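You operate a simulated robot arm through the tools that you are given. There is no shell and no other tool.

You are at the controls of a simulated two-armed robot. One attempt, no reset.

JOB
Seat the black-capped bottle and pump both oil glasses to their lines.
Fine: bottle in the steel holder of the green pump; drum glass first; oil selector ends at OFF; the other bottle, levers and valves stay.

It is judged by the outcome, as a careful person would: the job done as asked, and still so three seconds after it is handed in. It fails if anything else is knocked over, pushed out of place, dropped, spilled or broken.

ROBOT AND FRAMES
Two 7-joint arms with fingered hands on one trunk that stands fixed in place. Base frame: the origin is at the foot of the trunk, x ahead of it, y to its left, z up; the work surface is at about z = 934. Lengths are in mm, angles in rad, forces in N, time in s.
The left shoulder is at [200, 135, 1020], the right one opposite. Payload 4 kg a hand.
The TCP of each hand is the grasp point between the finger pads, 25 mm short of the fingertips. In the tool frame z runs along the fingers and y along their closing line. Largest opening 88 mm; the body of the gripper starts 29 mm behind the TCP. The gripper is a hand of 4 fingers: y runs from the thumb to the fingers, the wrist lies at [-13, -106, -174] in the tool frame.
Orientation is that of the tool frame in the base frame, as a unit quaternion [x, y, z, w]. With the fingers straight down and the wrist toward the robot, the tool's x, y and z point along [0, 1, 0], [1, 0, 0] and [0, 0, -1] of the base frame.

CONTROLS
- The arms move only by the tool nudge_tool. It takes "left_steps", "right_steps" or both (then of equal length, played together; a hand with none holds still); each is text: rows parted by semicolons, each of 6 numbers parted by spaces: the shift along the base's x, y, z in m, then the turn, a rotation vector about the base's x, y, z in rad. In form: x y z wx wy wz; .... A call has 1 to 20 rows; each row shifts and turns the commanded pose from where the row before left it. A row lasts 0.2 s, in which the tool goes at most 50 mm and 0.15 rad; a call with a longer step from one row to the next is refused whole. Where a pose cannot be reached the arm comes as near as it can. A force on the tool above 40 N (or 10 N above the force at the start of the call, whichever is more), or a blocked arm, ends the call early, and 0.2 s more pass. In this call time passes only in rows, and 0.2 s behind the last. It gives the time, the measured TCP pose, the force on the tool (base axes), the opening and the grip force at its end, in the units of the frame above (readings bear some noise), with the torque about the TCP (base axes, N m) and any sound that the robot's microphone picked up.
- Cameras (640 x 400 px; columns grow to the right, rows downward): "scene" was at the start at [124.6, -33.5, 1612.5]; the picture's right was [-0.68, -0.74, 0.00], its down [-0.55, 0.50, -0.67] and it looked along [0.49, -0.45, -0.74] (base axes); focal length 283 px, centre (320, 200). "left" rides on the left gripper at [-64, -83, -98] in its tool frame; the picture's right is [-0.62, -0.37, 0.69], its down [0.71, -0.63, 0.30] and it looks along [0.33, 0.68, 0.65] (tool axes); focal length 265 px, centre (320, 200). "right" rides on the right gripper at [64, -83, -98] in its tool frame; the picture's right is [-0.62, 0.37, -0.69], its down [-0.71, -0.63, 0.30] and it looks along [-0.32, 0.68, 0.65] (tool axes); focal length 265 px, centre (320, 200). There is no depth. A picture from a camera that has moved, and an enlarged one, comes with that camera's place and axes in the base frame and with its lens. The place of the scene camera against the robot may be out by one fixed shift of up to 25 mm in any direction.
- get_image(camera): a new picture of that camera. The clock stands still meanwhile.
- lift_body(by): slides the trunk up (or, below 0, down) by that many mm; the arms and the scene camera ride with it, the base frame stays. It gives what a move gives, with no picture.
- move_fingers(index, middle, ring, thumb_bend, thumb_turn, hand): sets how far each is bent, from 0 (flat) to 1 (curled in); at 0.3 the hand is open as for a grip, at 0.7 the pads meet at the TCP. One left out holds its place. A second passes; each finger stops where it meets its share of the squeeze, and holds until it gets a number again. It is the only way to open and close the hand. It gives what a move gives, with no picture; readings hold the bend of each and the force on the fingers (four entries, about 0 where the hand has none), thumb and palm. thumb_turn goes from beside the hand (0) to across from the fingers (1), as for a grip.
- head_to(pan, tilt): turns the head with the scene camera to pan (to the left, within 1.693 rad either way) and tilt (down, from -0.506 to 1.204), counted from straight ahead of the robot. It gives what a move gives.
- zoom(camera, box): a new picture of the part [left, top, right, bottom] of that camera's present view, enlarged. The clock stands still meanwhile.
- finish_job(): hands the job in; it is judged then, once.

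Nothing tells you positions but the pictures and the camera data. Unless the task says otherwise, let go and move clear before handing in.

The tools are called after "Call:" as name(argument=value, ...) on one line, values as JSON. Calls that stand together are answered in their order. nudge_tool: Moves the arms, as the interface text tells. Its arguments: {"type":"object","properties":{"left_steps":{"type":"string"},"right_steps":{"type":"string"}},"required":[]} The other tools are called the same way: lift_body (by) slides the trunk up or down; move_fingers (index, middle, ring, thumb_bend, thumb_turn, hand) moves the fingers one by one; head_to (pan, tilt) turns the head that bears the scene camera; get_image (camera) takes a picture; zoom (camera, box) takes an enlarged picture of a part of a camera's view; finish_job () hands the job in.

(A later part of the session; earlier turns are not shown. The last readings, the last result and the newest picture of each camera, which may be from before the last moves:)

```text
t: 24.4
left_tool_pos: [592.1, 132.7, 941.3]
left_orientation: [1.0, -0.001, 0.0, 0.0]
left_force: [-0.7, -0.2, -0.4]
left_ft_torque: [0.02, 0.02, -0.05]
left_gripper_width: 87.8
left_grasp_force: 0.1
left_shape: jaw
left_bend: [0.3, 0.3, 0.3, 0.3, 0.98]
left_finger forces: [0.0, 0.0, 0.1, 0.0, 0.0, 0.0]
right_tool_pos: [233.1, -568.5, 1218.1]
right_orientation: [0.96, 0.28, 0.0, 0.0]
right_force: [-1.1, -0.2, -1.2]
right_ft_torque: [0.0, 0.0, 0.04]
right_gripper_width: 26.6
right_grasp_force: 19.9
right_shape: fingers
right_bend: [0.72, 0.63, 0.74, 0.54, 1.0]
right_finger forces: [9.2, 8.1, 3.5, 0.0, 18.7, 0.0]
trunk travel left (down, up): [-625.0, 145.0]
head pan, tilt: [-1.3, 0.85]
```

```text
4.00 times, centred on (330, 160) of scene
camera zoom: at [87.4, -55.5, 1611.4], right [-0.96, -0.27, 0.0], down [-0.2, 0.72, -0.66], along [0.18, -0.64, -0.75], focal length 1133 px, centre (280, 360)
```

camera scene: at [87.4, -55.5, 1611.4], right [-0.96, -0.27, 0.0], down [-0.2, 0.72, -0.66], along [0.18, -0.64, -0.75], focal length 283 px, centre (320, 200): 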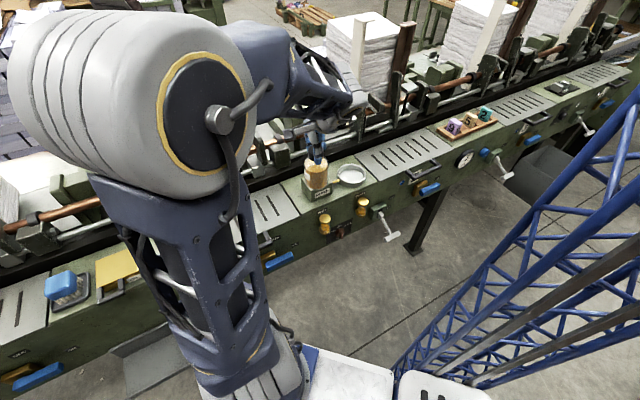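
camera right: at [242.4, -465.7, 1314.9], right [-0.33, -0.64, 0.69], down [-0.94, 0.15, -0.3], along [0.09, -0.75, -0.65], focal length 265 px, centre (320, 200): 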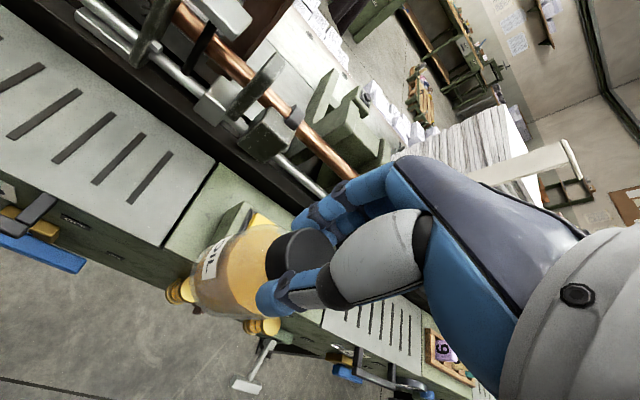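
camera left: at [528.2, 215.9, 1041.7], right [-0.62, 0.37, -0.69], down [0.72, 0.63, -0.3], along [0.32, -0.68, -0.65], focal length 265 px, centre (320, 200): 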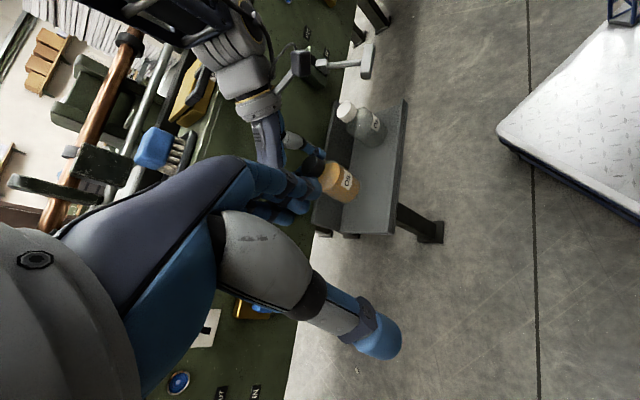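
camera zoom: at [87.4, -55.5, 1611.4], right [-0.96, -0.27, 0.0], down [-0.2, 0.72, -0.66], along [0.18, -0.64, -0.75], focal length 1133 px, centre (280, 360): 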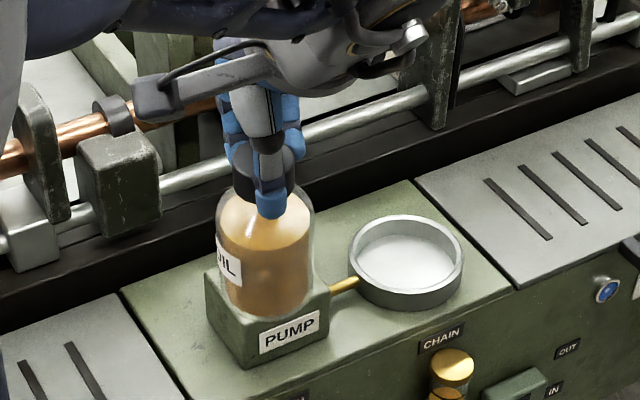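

I need a precise fix on the dish, so I'll shift the hand sideways in front of the machine to let its camera see the dish past the bottle.

Call:
nudge_tool(right_steps="-0.015 -0.007 0 0 0 0; -0.025 -0.012 0 0 0 0; -0.025 -0.012 0 0 0 0; -0.025 -0.012 0 0 0 0; -0.025 -0.012 0 0 0 0; -0.025 -0.012 0 0 0 0; -0.025 -0.012 0 0 0 0; -0.015 -0.007 0 0 0 0")

Call:
get_image(camera="right")

Call:
get_image(camera="scene")

```text
t: 26.2
left_tool_pos: [592.5, 133.2, 942.5]
left_orientation: [1.0, -0.001, 0.001, 0.0]
left_force: [-0.5, -0.1, -0.1]
left_ft_torque: [0.0, -0.01, -0.02]
left_gripper_width: 87.9
left_grasp_force: 0.0
left_shape: jaw
left_bend: [0.3, 0.3, 0.3, 0.3, 0.98]
left_finger forces: [0.1, 0.0, 0.0, 0.0, 0.0, 0.0]
right_tool_pos: [54.5, -655.4, 1217.1]
right_orientation: [0.96, 0.28, 0.0, -0.001]
right_force: [0.1, 0.2, -1.6]
right_ft_torque: [-0.02, 0.01, 0.01]
right_gripper_width: 26.3
right_grasp_force: 20.0
right_shape: fingers
right_bend: [0.72, 0.63, 0.74, 0.54, 1.0]
right_finger forces: [9.4, 8.1, 3.3, 0.0, 18.7, 0.1]
trunk travel left (down, up): [-625.0, 145.0]
head pan, tilt: [-1.3, 0.85]
```

```text
taken
camera right: at [64.5, -551.2, 1314.1], right [-0.33, -0.64, 0.69], down [-0.94, 0.15, -0.3], along [0.09, -0.75, -0.65], focal length 265 px, centre (320, 200)
```

right: 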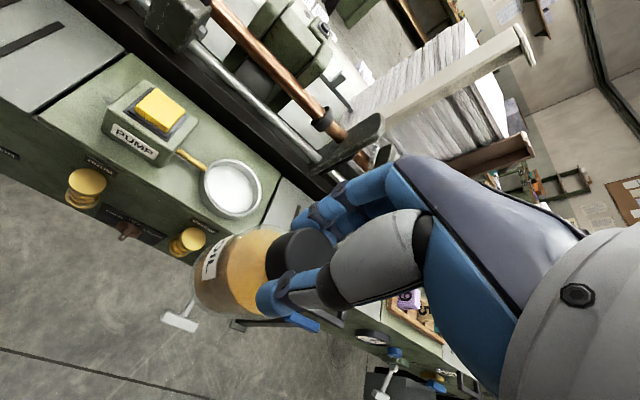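

```text
taken
camera scene: at [87.5, -55.4, 1611.4], right [-0.96, -0.27, 0.0], down [-0.2, 0.72, -0.66], along [0.18, -0.64, -0.75], focal length 283 px, centre (320, 200)
```

scene: 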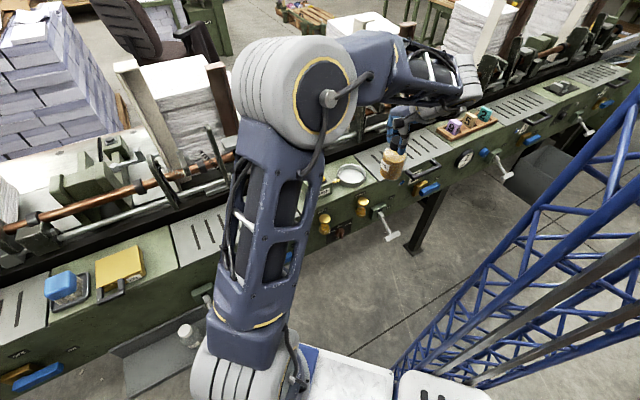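

Call:
zoom(camera="right", box=[60, 60, 280, 280])

Call:
zoom(camera="scene", box=[300, 140, 430, 240])

```text
1.82 times, centred on (170, 170) of right
camera zoom: at [64.5, -551.2, 1314.1], right [-0.33, -0.64, 0.69], down [-0.94, 0.15, -0.3], along [0.09, -0.75, -0.65], focal length 483 px, centre (593, 254)
```

zoom: 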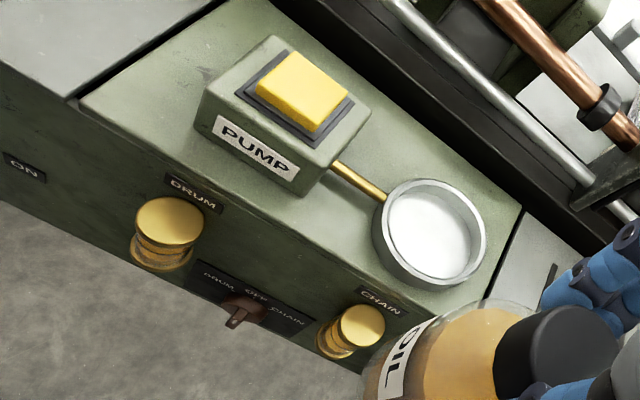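

```text
4.00 times, centred on (365, 190) of scene
camera zoom: at [87.5, -55.4, 1611.4], right [-0.96, -0.27, 0.0], down [-0.2, 0.72, -0.66], along [0.18, -0.64, -0.75], focal length 1133 px, centre (140, 240)
```

zoom: 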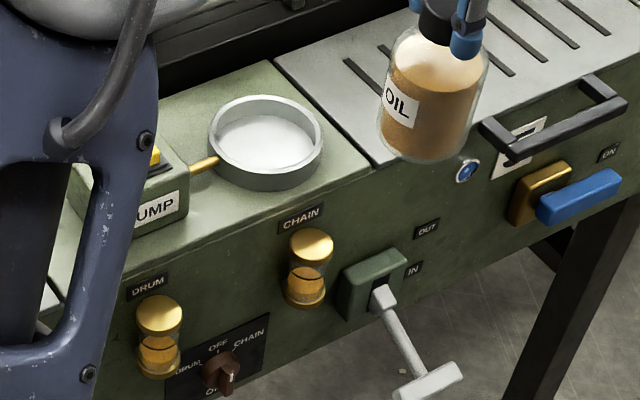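

From the hand camera the dish rim centre is at about [168,-776,955], with roughly a 77 mm inside diameter. The bottle axis sits about 5 mm to the thumb side of the TCP. I'll move over the dish and come partway down.

Call:
nudge_tool(right_steps="0.0115 -0.0125 0 0 0 0; 0.0192 -0.0207 0 0 0 0; 0.0192 -0.0207 0 0 0 0; 0.0192 -0.0207 0 0 0 0; 0.0192 -0.0207 0 0 0 0; 0.0165 -0.0178 0 0 0 0; 0.0105 -0.0113 0 0 0 0; 0 0 -0.02 0 0 0; 0 0 -0.025 0 0 0; 0 0 -0.025 0 0 0; 0 0 -0.015 0 0 0")

Call:
get_image(camera="right")

Call:
get_image(camera="scene")

Call:
zoom(camera="scene", box=[290, 100, 420, 220])

```text
t: 28.6
left_tool_pos: [592.8, 132.6, 941.8]
left_orientation: [1.0, -0.001, 0.0, 0.0]
left_force: [-0.6, 0.4, 0.4]
left_ft_torque: [-0.02, -0.02, 0.03]
left_gripper_width: 87.7
left_grasp_force: 0.0
left_shape: jaw
left_bend: [0.3, 0.3, 0.3, 0.3, 0.98]
left_finger forces: [0.0, 0.0, 0.0, 0.1, 0.0, 0.0]
right_tool_pos: [169.8, -779.1, 1130.3]
right_orientation: [0.96, 0.279, 0.0, 0.0]
right_force: [-0.1, 0.4, -0.8]
right_ft_torque: [0.03, -0.05, 0.0]
right_gripper_width: 26.1
right_grasp_force: 19.5
right_shape: fingers
right_bend: [0.72, 0.63, 0.74, 0.54, 1.0]
right_finger forces: [9.3, 8.0, 3.4, 0.0, 18.6, 0.0]
trunk travel left (down, up): [-625.0, 145.0]
head pan, tilt: [-1.3, 0.85]
```

```text
taken
camera right: at [179.4, -675.5, 1229.0], right [-0.33, -0.64, 0.69], down [-0.94, 0.15, -0.3], along [0.09, -0.75, -0.65], focal length 265 px, centre (320, 200)
```

right: 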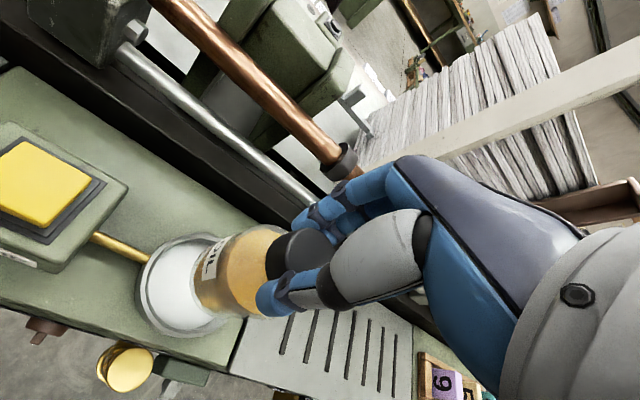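

```text
taken
camera scene: at [87.3, -55.5, 1611.4], right [-0.96, -0.27, 0.0], down [-0.2, 0.72, -0.66], along [0.18, -0.64, -0.75], focal length 283 px, centre (320, 200)
```

scene: 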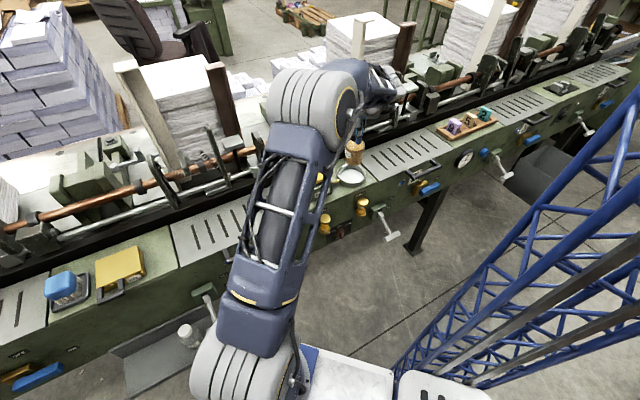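

```text
3.33 times, centred on (355, 160) of scene
camera zoom: at [87.3, -55.5, 1611.4], right [-0.96, -0.27, 0.0], down [-0.2, 0.72, -0.66], along [0.18, -0.64, -0.75], focal length 944 px, centre (203, 333)
```

zoom: 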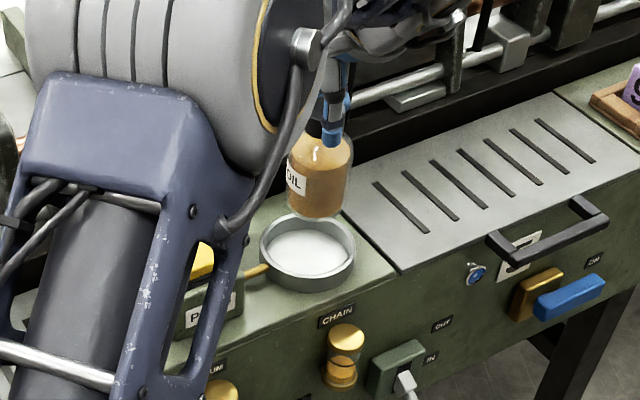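

Call:
zoom(camera="right", box=[100, 200, 340, 360])

```text
2.50 times, centred on (220, 280) of right
camera zoom: at [179.4, -675.5, 1229.0], right [-0.33, -0.64, 0.69], down [-0.94, 0.15, -0.3], along [0.09, -0.75, -0.65], focal length 664 px, centre (570, 0)
```

zoom: 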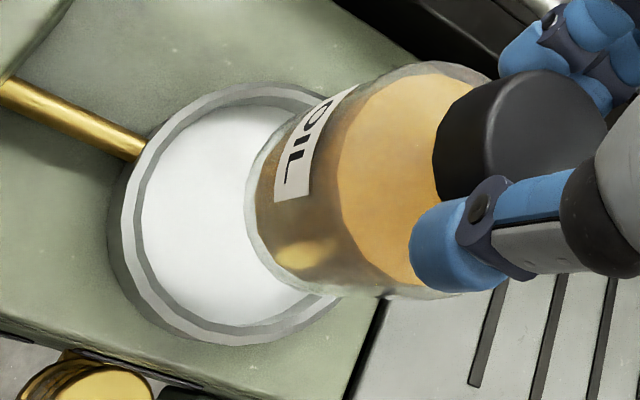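

The bottle axis is within about 1 mm of the dish centre, roughly [167,-775]. I'll lower until the base is just above the rim and check again.

Call:
nudge_tool(right_steps="0 0 -0.015 0 0 0; 0 0 -0.018 0 0 0; 0 0 -0.012 0 0 0")

Call:
zoom(camera="right", box=[100, 200, 340, 360])

Call:
zoom(camera="scene", box=[290, 100, 420, 220])

```text
t: 29.4
left_tool_pos: [592.2, 132.7, 941.8]
left_orientation: [1.0, -0.001, 0.0, 0.0]
left_force: [0.0, 0.4, 0.5]
left_ft_torque: [0.01, 0.0, 0.01]
left_gripper_width: 87.7
left_grasp_force: 0.0
left_shape: jaw
left_bend: [0.3, 0.3, 0.3, 0.3, 0.98]
left_finger forces: [0.0, 0.0, 0.0, 0.1, 0.0, 0.0]
right_tool_pos: [170.3, -778.6, 1087.5]
right_orientation: [0.96, 0.279, 0.001, 0.0]
right_force: [-0.6, -0.6, -0.7]
right_ft_torque: [0.02, -0.02, -0.03]
right_gripper_width: 26.1
right_grasp_force: 19.8
right_shape: fingers
right_bend: [0.72, 0.63, 0.74, 0.54, 1.0]
right_finger forces: [9.2, 8.0, 3.4, 0.0, 18.7, 0.0]
trunk travel left (down, up): [-625.0, 145.0]
head pan, tilt: [-1.3, 0.85]
```

```text
2.50 times, centred on (220, 280) of right
camera zoom: at [179.6, -674.9, 1184.7], right [-0.33, -0.64, 0.69], down [-0.94, 0.15, -0.3], along [0.09, -0.75, -0.65], focal length 664 px, centre (570, 0)
```

zoom: 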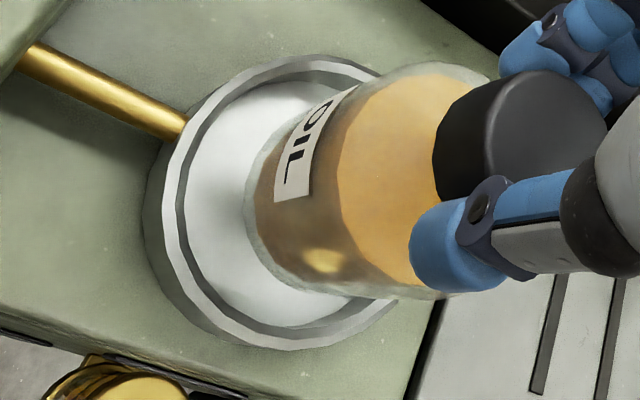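

```text
3.33 times, centred on (355, 160) of scene
camera zoom: at [87.4, -55.5, 1611.4], right [-0.96, -0.27, 0.0], down [-0.2, 0.72, -0.66], along [0.18, -0.64, -0.75], focal length 944 px, centre (203, 333)
```

zoom: 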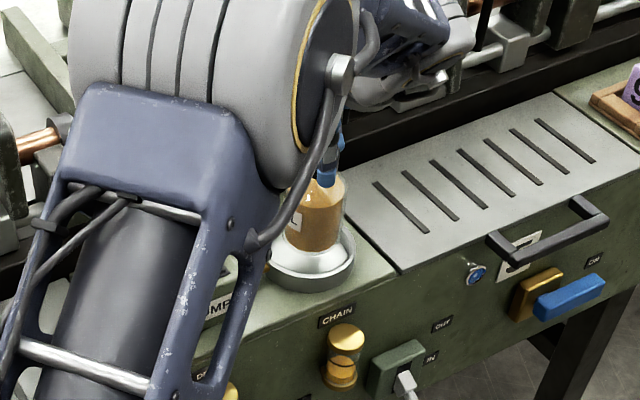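

The alignment still looks good: the base should land centred on the dish floor. I'll lower it into the ring, creeping near the end.

Call:
nudge_tool(right_steps="0 0 -0.01 0 0 0; 0 0 -0.01 0 0 0; 0 0 -0.005 0 0 0")

Call:
zoom(camera="right", box=[100, 200, 340, 360])

```text
t: 30.2
left_tool_pos: [592.6, 132.2, 941.8]
left_orientation: [1.0, -0.001, 0.0, 0.0]
left_force: [0.2, 0.1, 0.6]
left_ft_torque: [0.0, -0.01, -0.01]
left_gripper_width: 87.8
left_grasp_force: 0.0
left_shape: jaw
left_bend: [0.3, 0.3, 0.3, 0.3, 0.98]
left_finger forces: [0.0, 0.0, 0.1, 0.0, 0.0, 0.1]
right_tool_pos: [170.4, -778.3, 1062.2]
right_orientation: [0.96, 0.279, 0.0, 0.0]
right_force: [0.0, -0.2, -1.4]
right_ft_torque: [-0.01, -0.02, 0.01]
right_gripper_width: 26.1
right_grasp_force: 19.7
right_shape: fingers
right_bend: [0.72, 0.63, 0.74, 0.54, 1.0]
right_finger forces: [9.1, 8.0, 3.4, 0.0, 18.7, 0.0]
trunk travel left (down, up): [-625.0, 145.0]
head pan, tilt: [-1.3, 0.85]
```

```text
2.50 times, centred on (220, 280) of right
camera zoom: at [179.9, -675.3, 1159.5], right [-0.33, -0.64, 0.69], down [-0.94, 0.15, -0.3], along [0.09, -0.75, -0.65], focal length 664 px, centre (570, 0)
```

zoom: 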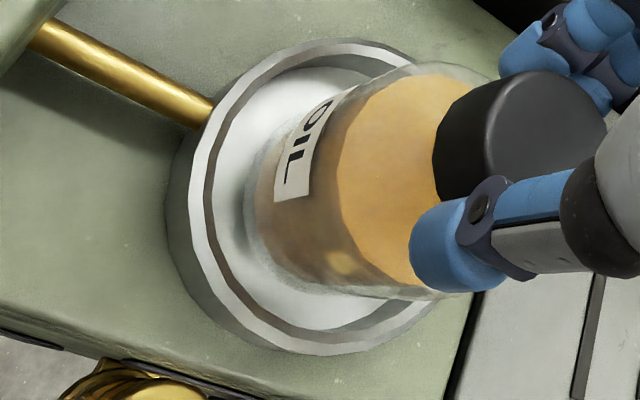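

Call:
nudge_tool(right_steps="0 0 -0.002 0 0 0; 0 0 -0.002 0 0 0")

Call:
nudge_tool(right_steps="0 0 -0.002 0 0 0; 0 0 -0.001 0 0 0")

```text
t: 30.8
left_tool_pos: [592.4, 132.4, 942.5]
left_orientation: [1.0, -0.001, 0.001, 0.0]
left_force: [-0.5, 0.3, -0.5]
left_ft_torque: [0.01, -0.01, 0.0]
left_gripper_width: 87.9
left_grasp_force: 0.0
left_shape: jaw
left_bend: [0.3, 0.3, 0.3, 0.3, 0.98]
left_finger forces: [0.1, 0.1, 0.0, 0.0, 0.0, 0.0]
right_tool_pos: [169.7, -778.5, 1058.4]
right_orientation: [0.96, 0.28, -0.001, -0.001]
right_force: [-1.0, -1.0, -1.1]
right_ft_torque: [0.01, -0.01, -0.01]
right_gripper_width: 26.1
right_grasp_force: 20.1
right_shape: fingers
right_bend: [0.72, 0.63, 0.74, 0.54, 1.0]
right_finger forces: [9.2, 8.0, 3.4, 0.0, 18.7, 0.1]
trunk travel left (down, up): [-625.0, 145.0]
head pan, tilt: [-1.3, 0.85]
```

```text
t: 31.4
left_tool_pos: [593.7, 131.3, 942.1]
left_orientation: [1.0, -0.001, 0.0, 0.0]
left_force: [0.3, 0.5, 0.2]
left_ft_torque: [0.03, -0.01, 0.01]
left_gripper_width: 88.0
left_grasp_force: 0.1
left_shape: jaw
left_bend: [0.3, 0.3, 0.3, 0.3, 0.98]
left_finger forces: [0.0, 0.0, 0.0, 0.1, 0.0, 0.0]
right_tool_pos: [169.3, -779.2, 1056.7]
right_orientation: [0.96, 0.279, 0.0, 0.001]
right_force: [0.7, -1.3, 6.1]
right_ft_torque: [0.09, 0.03, 0.0]
right_gripper_width: 26.2
right_grasp_force: 20.9
right_shape: fingers
right_bend: [0.72, 0.63, 0.74, 0.54, 1.0]
right_finger forces: [9.7, 8.2, 4.3, 0.0, 19.9, 0.0]
trunk travel left (down, up): [-625.0, 145.0]
head pan, tilt: [-1.3, 0.85]
```

There's a light 6 N upward contact, so the bottle rests on the dish floor. I'll confirm with a picture before letting go.

Call:
zoom(camera="right", box=[100, 200, 340, 360])

Call:
zoom(camera="scene", box=[310, 130, 400, 200])

```text
2.50 times, centred on (220, 280) of right
camera zoom: at [179.2, -675.3, 1153.4], right [-0.33, -0.64, 0.69], down [-0.94, 0.15, -0.3], along [0.09, -0.75, -0.65], focal length 664 px, centre (570, 0)
```

zoom: 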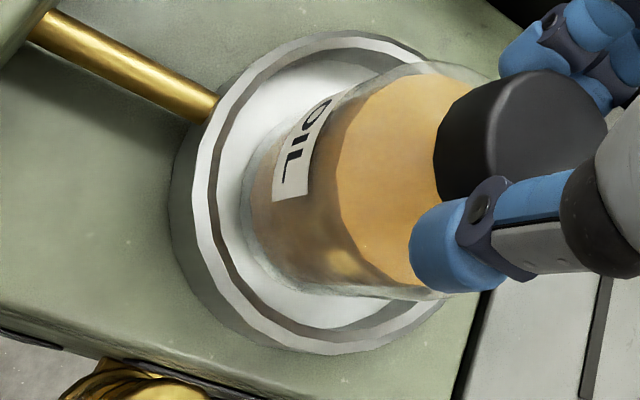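

```text
5.71 times, centred on (355, 165) of scene
camera zoom: at [87.3, -55.4, 1611.5], right [-0.96, -0.27, 0.0], down [-0.2, 0.72, -0.66], along [0.18, -0.64, -0.75], focal length 1619 px, centre (120, 400)
```

zoom: 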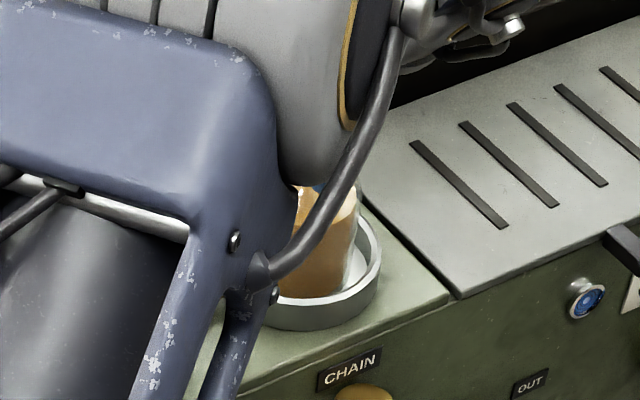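

The bottle is inside the ring, upright and on the floor. I'll release it gradually.

Call:
move_fingers(hand="right", index=0.5, middle=0.5, ring=0.5, thumb_bend=0.5)

Call:
move_fingers(hand="right", index=0.38, middle=0.38, ring=0.38, thumb_bend=0.38)

Call:
get_image(camera="right")

```text
t: 32.4
left_tool_pos: [593.4, 132.6, 941.9]
left_orientation: [1.0, -0.001, 0.0, 0.0]
left_force: [-0.3, -0.6, -0.3]
left_ft_torque: [0.03, -0.03, 0.0]
left_gripper_width: 87.8
left_grasp_force: 0.0
left_shape: jaw
left_bend: [0.3, 0.3, 0.3, 0.3, 0.98]
left_finger forces: [0.0, 0.0, 0.0, 0.1, 0.0, 0.1]
right_tool_pos: [170.0, -778.5, 1055.7]
right_orientation: [0.96, 0.279, 0.0, 0.0]
right_force: [0.7, -0.5, 0.3]
right_ft_torque: [0.0, -0.02, 0.01]
right_gripper_width: 41.4
right_grasp_force: 0.2
right_shape: fingers
right_bend: [0.5, 0.5, 0.5, 0.5, 1.0]
right_finger forces: [0.1, 0.0, 0.0, 0.0, 0.1, 0.0]
trunk travel left (down, up): [-625.0, 145.0]
head pan, tilt: [-1.3, 0.85]
```

```text
t: 33.4
left_tool_pos: [593.7, 133.3, 942.0]
left_orientation: [1.0, -0.001, 0.0, 0.0]
left_force: [0.1, -0.1, 0.2]
left_ft_torque: [-0.01, 0.03, 0.0]
left_gripper_width: 87.8
left_grasp_force: 0.0
left_shape: jaw
left_bend: [0.3, 0.3, 0.3, 0.3, 0.98]
left_finger forces: [0.0, 0.0, 0.1, 0.0, 0.1, 0.0]
right_tool_pos: [170.2, -778.5, 1055.5]
right_orientation: [0.96, 0.279, 0.0, -0.001]
right_force: [-1.3, -0.7, 0.1]
right_ft_torque: [0.0, 0.0, 0.02]
right_gripper_width: 67.4
right_grasp_force: 0.1
right_shape: fingers
right_bend: [0.38, 0.38, 0.38, 0.38, 0.99]
right_finger forces: [0.1, 0.0, 0.0, 0.0, 0.0, 0.0]
trunk travel left (down, up): [-625.0, 145.0]
head pan, tilt: [-1.3, 0.85]
```

```text
taken
camera right: at [179.4, -675.1, 1152.5], right [-0.33, -0.64, 0.69], down [-0.94, 0.15, -0.3], along [0.09, -0.75, -0.65], focal length 265 px, centre (320, 200)
```

right: 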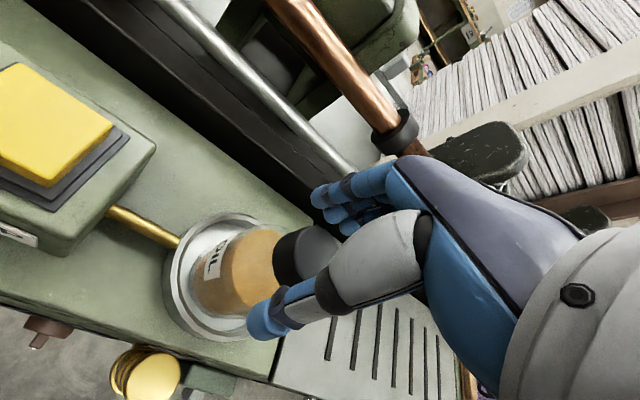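

The bottle stands free in the dish. I'll raise the hand straight up, clear of the cap.

Call:
nudge_tool(right_steps="0 0 0.015 0 0 0; 0 0 0.02 0 0 0; 0 0 0.03 0 0 0; 0 0 0.035 0 0 0; 0 0 0.035 0 0 0; 0 0 0.03 0 0 0")

Call:
nudge_tool(right_steps="-0.02 0.025 0 0 0 0; -0.02 0.025 0 0 0 0; -0.02 0.025 0 0 0 0; -0.02 0.025 0 0 0 0; -0.02 0.025 0 0 0 0; -0.02 0.025 0 0 0 0; -0.02 0.025 0 0 0 0")

Call:
get_image(camera="right")

Call:
get_image(camera="scene")

```text
t: 34.8
left_tool_pos: [592.1, 132.4, 941.6]
left_orientation: [1.0, -0.001, -0.001, 0.0]
left_force: [-0.1, 0.1, 0.8]
left_ft_torque: [0.01, 0.0, 0.06]
left_gripper_width: 87.6
left_grasp_force: 0.0
left_shape: jaw
left_bend: [0.3, 0.3, 0.3, 0.3, 0.98]
left_finger forces: [0.0, 0.1, 0.0, 0.1, 0.1, 0.1]
right_tool_pos: [170.4, -780.7, 1221.4]
right_orientation: [0.96, 0.278, 0.0, -0.001]
right_force: [-0.1, 0.8, -0.1]
right_ft_torque: [0.0, 0.03, 0.01]
right_gripper_width: 67.2
right_grasp_force: 0.1
right_shape: fingers
right_bend: [0.38, 0.38, 0.38, 0.38, 0.99]
right_finger forces: [0.0, 0.1, 0.0, 0.0, 0.0, 0.0]
trunk travel left (down, up): [-625.0, 145.0]
head pan, tilt: [-1.3, 0.85]
```

```text
t: 36.4
left_tool_pos: [593.5, 133.4, 941.8]
left_orientation: [1.0, -0.001, 0.0, 0.001]
left_force: [-1.1, -0.3, -0.6]
left_ft_torque: [0.01, 0.02, -0.03]
left_gripper_width: 88.0
left_grasp_force: 0.0
left_shape: jaw
left_bend: [0.3, 0.3, 0.3, 0.3, 0.98]
left_finger forces: [0.0, 0.0, 0.0, 0.0, 0.1, 0.0]
right_tool_pos: [29.8, -606.0, 1221.4]
right_orientation: [0.96, 0.28, 0.0, 0.0]
right_force: [0.4, -0.2, -0.4]
right_ft_torque: [0.02, -0.01, -0.02]
right_gripper_width: 67.4
right_grasp_force: 0.1
right_shape: fingers
right_bend: [0.38, 0.38, 0.38, 0.38, 0.99]
right_finger forces: [0.1, 0.0, 0.0, 0.0, 0.0, 0.0]
trunk travel left (down, up): [-625.0, 145.0]
head pan, tilt: [-1.3, 0.85]
```

```text
taken
camera right: at [39.5, -502.6, 1319.0], right [-0.33, -0.64, 0.69], down [-0.94, 0.15, -0.3], along [0.09, -0.75, -0.65], focal length 265 px, centre (320, 200)
```

right: 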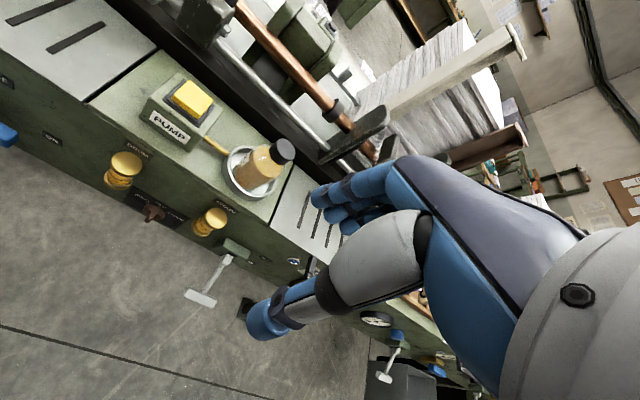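

```text
taken
camera scene: at [87.5, -55.7, 1611.4], right [-0.96, -0.27, 0.0], down [-0.2, 0.72, -0.66], along [0.18, -0.64, -0.75], focal length 283 px, centre (320, 200)
```

scene: 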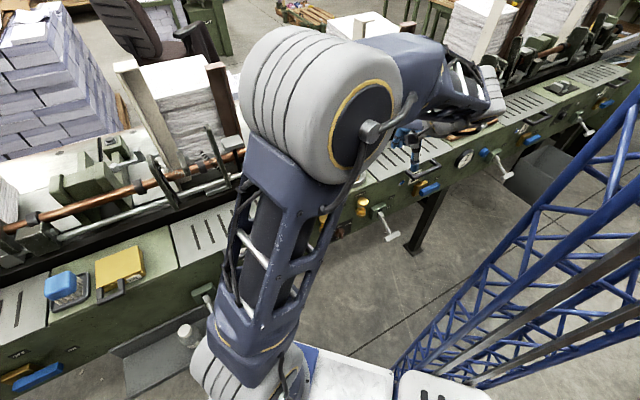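

The bottle stands upright in the dish. Next I'll study the selector knob and the glasses.

Call:
zoom(camera="right", box=[80, 60, 300, 280])

Call:
zoom(camera="right", box=[90, 130, 250, 250])

```text
1.82 times, centred on (190, 170) of right
camera zoom: at [39.5, -502.6, 1319.0], right [-0.33, -0.64, 0.69], down [-0.94, 0.15, -0.3], along [0.09, -0.75, -0.65], focal length 483 px, centre (556, 254)
```

zoom: 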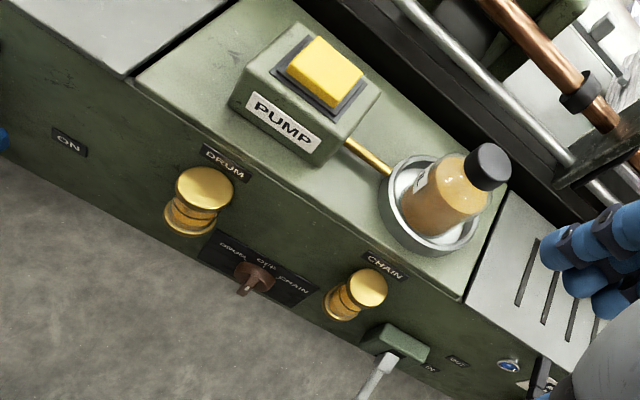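

```text
3.33 times, centred on (170, 190) of right
camera zoom: at [39.5, -502.6, 1319.0], right [-0.33, -0.64, 0.69], down [-0.94, 0.15, -0.3], along [0.09, -0.75, -0.65], focal length 885 px, centre (820, 233)
```

zoom: 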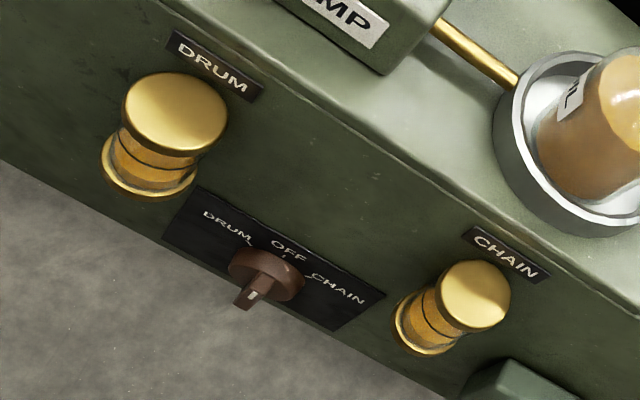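

The selector is at about u=610 on the front face, v≈-357, z≈745, midway between the two glasses, and its bar looks vertical (OFF). The yellow button top is near [272,-690,982]. I'll lower the hand in front of the face for a close look.

Call:
nudge_tool(right_steps="0.0088 0.0058 -0.04 0 0 0.0242; 0.0088 0.0058 -0.04 0 0 0.0242; 0.0088 0.0058 -0.04 0 0 0.0242; 0.0088 0.0058 -0.04 0 0 0.0242; 0.0088 0.0058 -0.04 0 0 0.0242; 0.0088 0.0058 -0.04 0 0 0.0242; 0.0088 0.0058 -0.04 0 0 0.0242; 0.0088 0.0058 -0.04 0 0 0.0242; 0.0088 0.0058 -0.04 0 0 0.0242")

Call:
get_image(camera="right")

Call:
get_image(camera="scene")

```text
t: 38.4
left_tool_pos: [591.7, 133.6, 943.9]
left_orientation: [1.0, 0.0, 0.0, -0.001]
left_force: [0.2, 0.2, 0.6]
left_ft_torque: [0.03, 0.01, 0.03]
left_gripper_width: 87.8
left_grasp_force: 0.0
left_shape: jaw
left_bend: [0.3, 0.3, 0.3, 0.3, 0.98]
left_finger forces: [0.0, 0.0, 0.0, 0.0, 0.0, 0.1]
right_tool_pos: [107.3, -551.3, 858.2]
right_orientation: [0.924, 0.383, -0.001, 0.0]
right_force: [0.1, 1.0, -0.2]
right_ft_torque: [0.0, 0.01, 0.04]
right_gripper_width: 67.6
right_grasp_force: 0.1
right_shape: fingers
right_bend: [0.38, 0.38, 0.38, 0.38, 0.99]
right_finger forces: [0.1, 0.0, 0.1, 0.0, 0.0, 0.0]
trunk travel left (down, up): [-625.0, 145.0]
head pan, tilt: [-1.3, 0.85]
```

```text
taken
camera right: at [94.6, -448.3, 955.2], right [-0.18, -0.7, 0.69], down [-0.95, -0.06, -0.3], along [0.25, -0.71, -0.65], focal length 265 px, centre (320, 200)
```

right: 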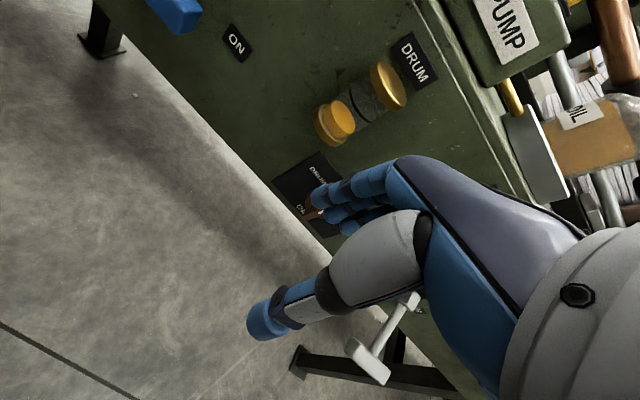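

```text
taken
camera scene: at [87.2, -55.2, 1611.5], right [-0.96, -0.27, 0.0], down [-0.2, 0.72, -0.66], along [0.18, -0.64, -0.75], focal length 283 px, centre (320, 200)
```

scene: 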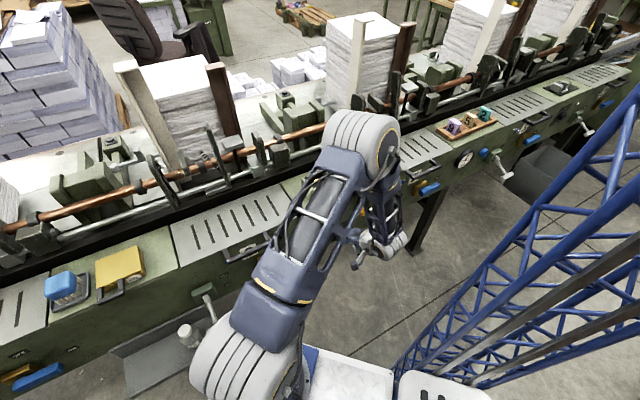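

The fingers hide the knob, so I'll slide the hand a little to the right along the face.

Call:
nudge_tool(right_steps="-0.022 -0.022 0.01 0 0 0; -0.022 -0.022 0.01 0 0 0; -0.022 -0.022 0.01 0 0 0; -0.022 -0.022 0.01 0 0 0")

Call:
get_image(camera="right")

Call:
zoom(camera="right", box=[180, 40, 380, 240])

```text
t: 39.4
left_tool_pos: [593.5, 132.8, 942.5]
left_orientation: [1.0, -0.002, 0.0, 0.0]
left_force: [-0.3, -0.5, 0.5]
left_ft_torque: [-0.01, 0.02, -0.02]
left_gripper_width: 87.9
left_grasp_force: 0.0
left_shape: jaw
left_bend: [0.3, 0.3, 0.3, 0.3, 0.98]
left_finger forces: [0.0, 0.0, 0.0, 0.1, 0.1, 0.1]
right_tool_pos: [20.4, -639.6, 900.5]
right_orientation: [0.924, 0.383, 0.0, 0.0]
right_force: [0.5, 0.4, 0.2]
right_ft_torque: [0.01, 0.02, 0.0]
right_gripper_width: 67.5
right_grasp_force: 0.0
right_shape: fingers
right_bend: [0.38, 0.38, 0.38, 0.38, 0.99]
right_finger forces: [0.0, 0.0, 0.0, 0.1, 0.0, 0.0]
trunk travel left (down, up): [-625.0, 145.0]
head pan, tilt: [-1.3, 0.85]
```

```text
taken
camera right: at [7.7, -537.2, 997.4], right [-0.18, -0.7, 0.69], down [-0.95, -0.06, -0.3], along [0.25, -0.71, -0.65], focal length 265 px, centre (320, 200)
```

right: 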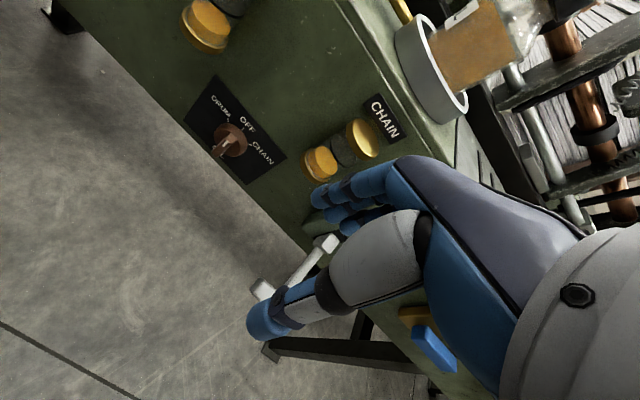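

```text
2.00 times, centred on (280, 140) of right
camera zoom: at [7.7, -537.2, 997.4], right [-0.18, -0.7, 0.69], down [-0.95, -0.06, -0.3], along [0.25, -0.71, -0.65], focal length 531 px, centre (400, 320)
```

zoom: 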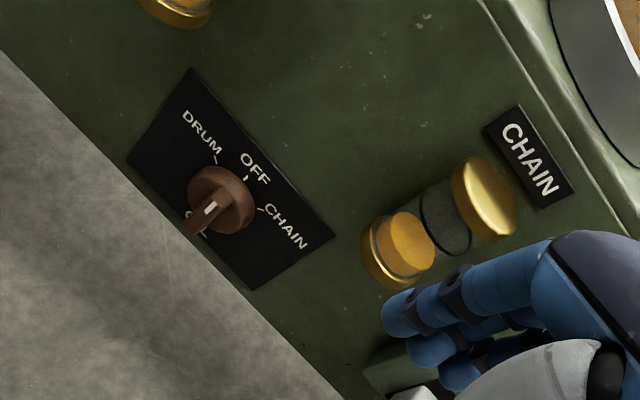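

Call:
zoom(camera="right", box=[175, 70, 295, 190])

Call:
zoom(camera="right", box=[280, 90, 420, 210])

```text
3.33 times, centred on (235, 130) of right
camera zoom: at [7.7, -537.2, 997.4], right [-0.18, -0.7, 0.69], down [-0.95, -0.06, -0.3], along [0.25, -0.71, -0.65], focal length 885 px, centre (603, 433)
```

zoom: 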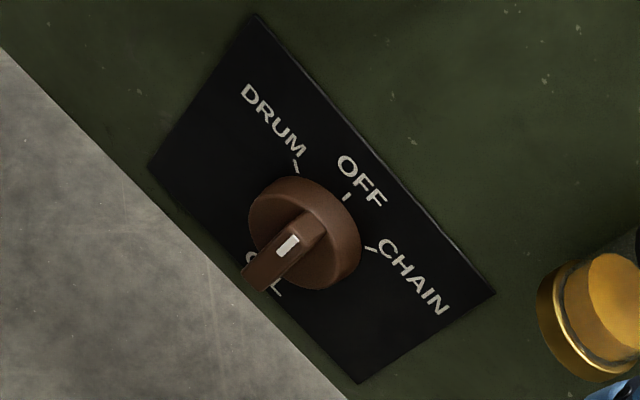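

```text
3.33 times, centred on (350, 150) of right
camera zoom: at [7.7, -537.2, 997.4], right [-0.18, -0.7, 0.69], down [-0.95, -0.06, -0.3], along [0.25, -0.71, -0.65], focal length 885 px, centre (220, 367)
```

zoom: 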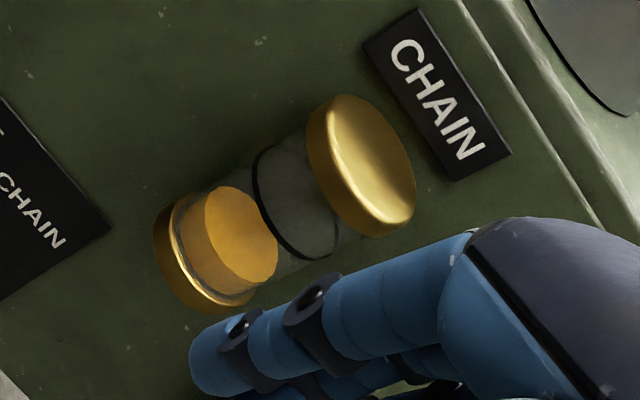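

The bar points to OFF, with DRUM about 45–50° to the left and CHAIN the same to the right. The knob centre is at v≈-359, z≈742, and its bar stands out to about u=586. I'll reorient the hand to point horizontally at the face, palm forward with the wrist to the left, in two halves.

Call:
nudge_tool(right_steps="0.0041 0.0029 -0.0069 0 -0.1069 -0.0756; 0.0041 0.0029 -0.0069 0 -0.1069 -0.0756; 0.0041 0.0029 -0.0069 0 -0.1069 -0.0756; 0.0041 0.0029 -0.0069 0 -0.1069 -0.0756; 0.0041 0.0029 -0.0069 0 -0.1069 -0.0756; 0.0041 0.0029 -0.0069 0 -0.1069 -0.0756; 0.0041 0.0029 -0.0069 0 -0.1069 -0.0756; 0.0041 0.0029 -0.0069 0 -0.1069 -0.0756")

Call:
get_image(camera="right")

Call:
get_image(camera="scene")

```text
t: 41.2
left_tool_pos: [592.7, 133.3, 942.6]
left_orientation: [1.0, -0.001, 0.0, 0.0]
left_force: [-0.2, -0.6, 0.3]
left_ft_torque: [-0.01, -0.01, 0.03]
left_gripper_width: 87.7
left_grasp_force: 0.0
left_shape: jaw
left_bend: [0.3, 0.3, 0.3, 0.3, 0.98]
left_finger forces: [0.0, 0.1, 0.0, 0.1, 0.0, 0.0]
right_tool_pos: [53.7, -617.7, 845.2]
right_orientation: [0.91, 0.064, 0.378, 0.156]
right_force: [-0.2, -0.5, -0.2]
right_ft_torque: [-0.01, 0.03, 0.0]
right_gripper_width: 67.5
right_grasp_force: 0.2
right_shape: fingers
right_bend: [0.38, 0.38, 0.38, 0.38, 0.99]
right_finger forces: [0.0, 0.0, 0.0, 0.0, 0.0, 0.1]
trunk travel left (down, up): [-625.0, 145.0]
head pan, tilt: [-1.3, 0.85]
```

```text
taken
camera right: at [29.4, -501.7, 924.5], right [-0.93, -0.33, 0.17], down [-0.29, 0.36, -0.89], along [0.23, -0.88, -0.42], focal length 265 px, centre (320, 200)
```

right: 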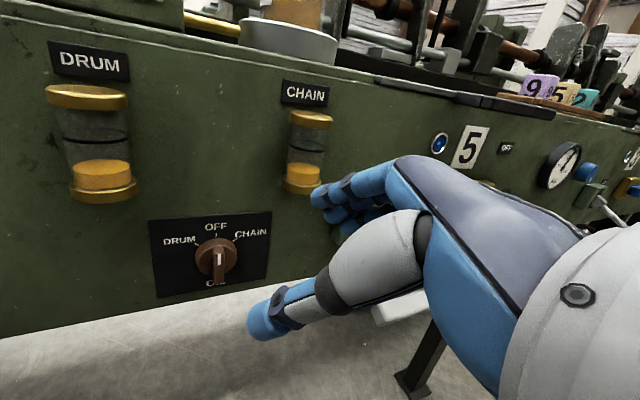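

```text
taken
camera scene: at [87.3, -55.5, 1611.5], right [-0.96, -0.27, 0.0], down [-0.2, 0.72, -0.66], along [0.18, -0.64, -0.75], focal length 283 px, centre (320, 200)
```

scene: 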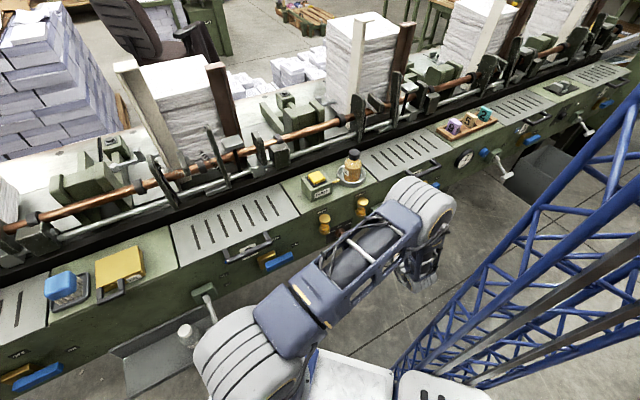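

This gives an excellent frontal view of both glasses and the selector. I'll zoom in.

Call:
zoom(camera="right", box=[30, 30, 350, 230])

Call:
zoom(camera="right", box=[150, 200, 290, 300])

```text
2.00 times, centred on (190, 130) of right
camera zoom: at [29.4, -501.7, 924.5], right [-0.93, -0.33, 0.17], down [-0.29, 0.36, -0.89], along [0.23, -0.88, -0.42], focal length 531 px, centre (580, 340)
```

zoom: 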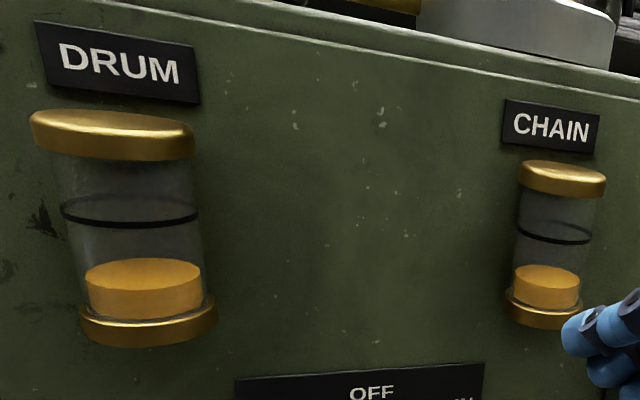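

```text
4.00 times, centred on (220, 250) of right
camera zoom: at [29.4, -501.7, 924.5], right [-0.93, -0.33, 0.17], down [-0.29, 0.36, -0.89], along [0.23, -0.88, -0.42], focal length 1062 px, centre (720, 0)
```

zoom: 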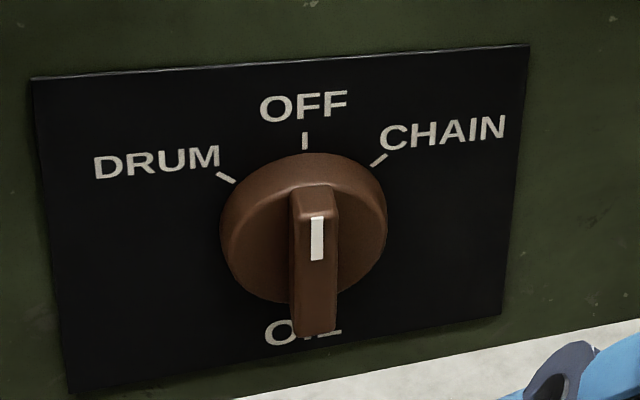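

The readings agree: the knob centre is at v=-359, z=741, with detents at ±~49° and the bar's outer face at u≈585. Drum and chain levels are both well below their rings. I'll finish the reorientation.

Call:
nudge_tool(right_steps="0.0041 0.0029 -0.0069 0 -0.1069 -0.0756; 0.0041 0.0029 -0.0069 0 -0.1069 -0.0756; 0.0041 0.0029 -0.0069 0 -0.1069 -0.0756; 0.0041 0.0029 -0.0069 0 -0.1069 -0.0756; 0.0041 0.0029 -0.0069 0 -0.1069 -0.0756; 0.0041 0.0029 -0.0069 0 -0.1069 -0.0756; 0.0041 0.0029 -0.0069 0 -0.1069 -0.0756; 0.0041 0.0029 -0.0069 0 -0.1069 -0.0756")

Call:
get_image(camera="right")

Call:
get_image(camera="scene")

```text
t: 43.0
left_tool_pos: [592.0, 133.3, 942.1]
left_orientation: [1.0, -0.001, 0.0, 0.0]
left_force: [-0.4, -0.3, 0.6]
left_ft_torque: [0.0, -0.01, 0.01]
left_gripper_width: 88.0
left_grasp_force: 0.1
left_shape: jaw
left_bend: [0.3, 0.3, 0.3, 0.3, 0.98]
left_finger forces: [0.1, 0.1, 0.1, 0.0, 0.0, 0.0]
right_tool_pos: [86.1, -592.9, 789.3]
right_orientation: [0.653, -0.271, 0.654, 0.271]
right_force: [1.0, 0.8, -0.6]
right_ft_torque: [0.0, 0.02, 0.02]
right_gripper_width: 67.6
right_grasp_force: 0.1
right_shape: fingers
right_bend: [0.38, 0.38, 0.38, 0.38, 0.99]
right_finger forces: [0.1, 0.0, 0.0, 0.0, 0.0, 0.0]
trunk travel left (down, up): [-625.0, 145.0]
head pan, tilt: [-1.3, 0.85]
```

```text
taken
camera right: at [75.5, -466.2, 853.7], right [-0.75, 0.23, -0.62], down [0.66, 0.23, -0.71], along [-0.02, -0.95, -0.33], focal length 265 px, centre (320, 200)
```

right: 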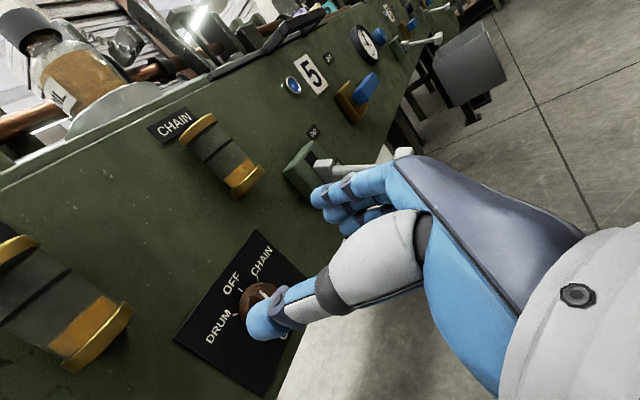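

```text
taken
camera scene: at [87.2, -55.5, 1611.5], right [-0.96, -0.27, 0.0], down [-0.2, 0.72, -0.66], along [0.18, -0.64, -0.75], focal length 283 px, centre (320, 200)
```

scene: 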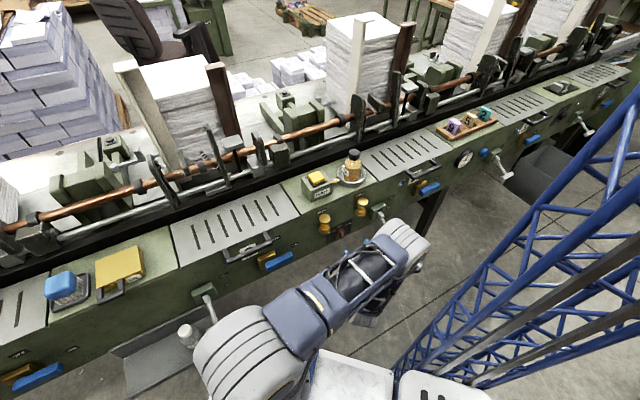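

The hand now points straight at the face. I'll move to a pre-grip position in line with the knob, about 50 mm short.

Call:
nudge_tool(right_steps="0.0095 -0.0099 -0.0121 0 0 0; 0.0095 -0.0099 -0.0121 0 0 0; 0.0095 -0.0099 -0.0121 0 0 0; 0.0095 -0.0099 -0.0121 0 0 0")

Call:
get_image(camera="right")

Call:
zoom(camera="right", box=[200, 140, 400, 320])

```text
t: 44.0
left_tool_pos: [593.1, 132.6, 942.5]
left_orientation: [1.0, -0.001, 0.0, 0.0]
left_force: [0.4, -0.1, -0.3]
left_ft_torque: [0.03, -0.01, 0.01]
left_gripper_width: 87.5
left_grasp_force: 0.1
left_shape: jaw
left_bend: [0.3, 0.3, 0.3, 0.3, 0.98]
left_finger forces: [0.1, 0.1, 0.0, 0.0, 0.0, 0.0]
right_tool_pos: [124.5, -633.3, 741.1]
right_orientation: [0.654, -0.271, 0.652, 0.271]
right_force: [-0.2, -0.1, 0.2]
right_ft_torque: [0.0, 0.01, 0.0]
right_gripper_width: 67.3
right_grasp_force: 0.2
right_shape: fingers
right_bend: [0.38, 0.38, 0.38, 0.38, 0.99]
right_finger forces: [0.1, 0.1, 0.0, 0.0, 0.0, 0.1]
trunk travel left (down, up): [-625.0, 145.0]
head pan, tilt: [-1.3, 0.85]
```

```text
taken
camera right: at [113.8, -505.7, 804.8], right [-0.75, 0.23, -0.62], down [0.66, 0.23, -0.71], along [-0.02, -0.95, -0.33], focal length 265 px, centre (320, 200)
```

right: 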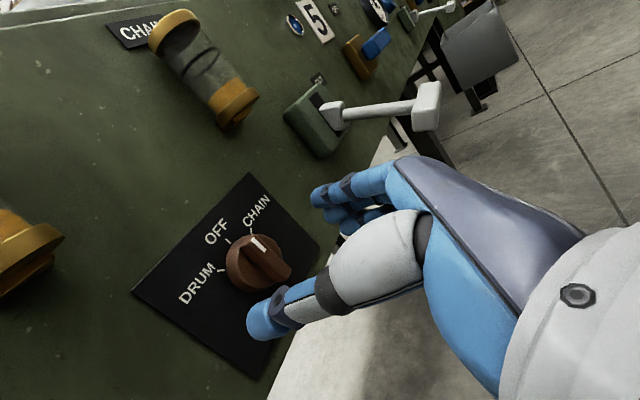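

```text
2.22 times, centred on (300, 230) of right
camera zoom: at [113.8, -505.7, 804.8], right [-0.75, 0.23, -0.62], down [0.66, 0.23, -0.71], along [-0.02, -0.95, -0.33], focal length 590 px, centre (364, 133)
```

zoom: 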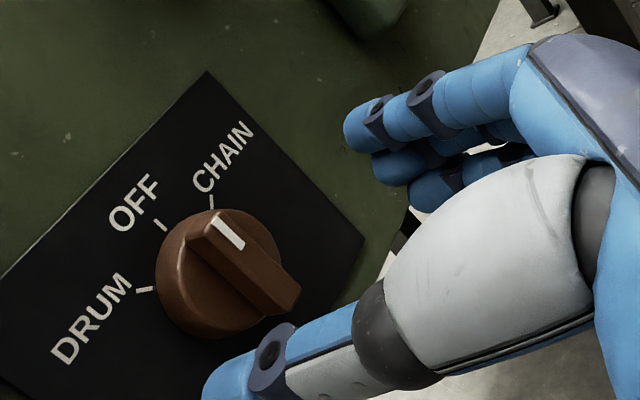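

The knob bar lines up with the grip centre. I'll advance 35 mm along the face normal and look again before closing.

Call:
nudge_tool(right_steps="0.0062 -0.0062 0 0 0 0; 0.0062 -0.0062 0 0 0 0; 0.0062 -0.0062 0 0 0 0; 0.0062 -0.0062 0 0 0 0")

Call:
zoom(camera="right", box=[200, 140, 400, 320])

```text
t: 45.0
left_tool_pos: [592.8, 132.4, 942.0]
left_orientation: [1.0, -0.001, 0.0, 0.0]
left_force: [0.3, -0.4, -0.1]
left_ft_torque: [-0.01, 0.04, -0.02]
left_gripper_width: 87.7
left_grasp_force: 0.1
left_shape: jaw
left_bend: [0.3, 0.3, 0.3, 0.3, 0.98]
left_finger forces: [0.0, 0.0, 0.1, 0.0, 0.0, 0.0]
right_tool_pos: [151.1, -656.0, 741.1]
right_orientation: [0.653, -0.271, 0.654, 0.27]
right_force: [0.0, 0.0, 0.4]
right_ft_torque: [0.0, 0.01, 0.01]
right_gripper_width: 67.3
right_grasp_force: 0.1
right_shape: fingers
right_bend: [0.38, 0.38, 0.38, 0.38, 0.99]
right_finger forces: [0.1, 0.0, 0.0, 0.1, 0.0, 0.0]
trunk travel left (down, up): [-625.0, 145.0]
head pan, tilt: [-1.3, 0.85]
```

```text
2.22 times, centred on (300, 230) of right
camera zoom: at [139.1, -530.1, 804.9], right [-0.75, 0.23, -0.62], down [0.66, 0.23, -0.71], along [-0.02, -0.95, -0.33], focal length 590 px, centre (364, 133)
```

zoom: 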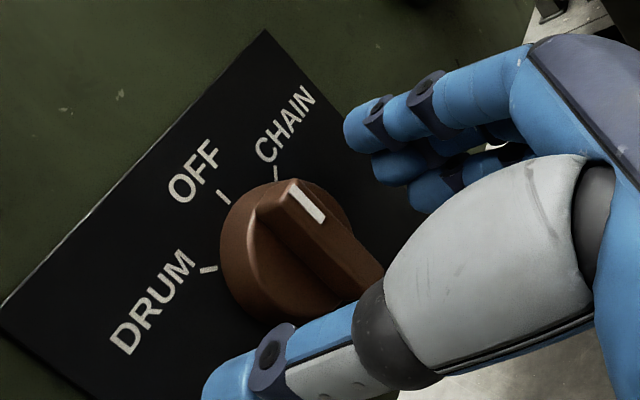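

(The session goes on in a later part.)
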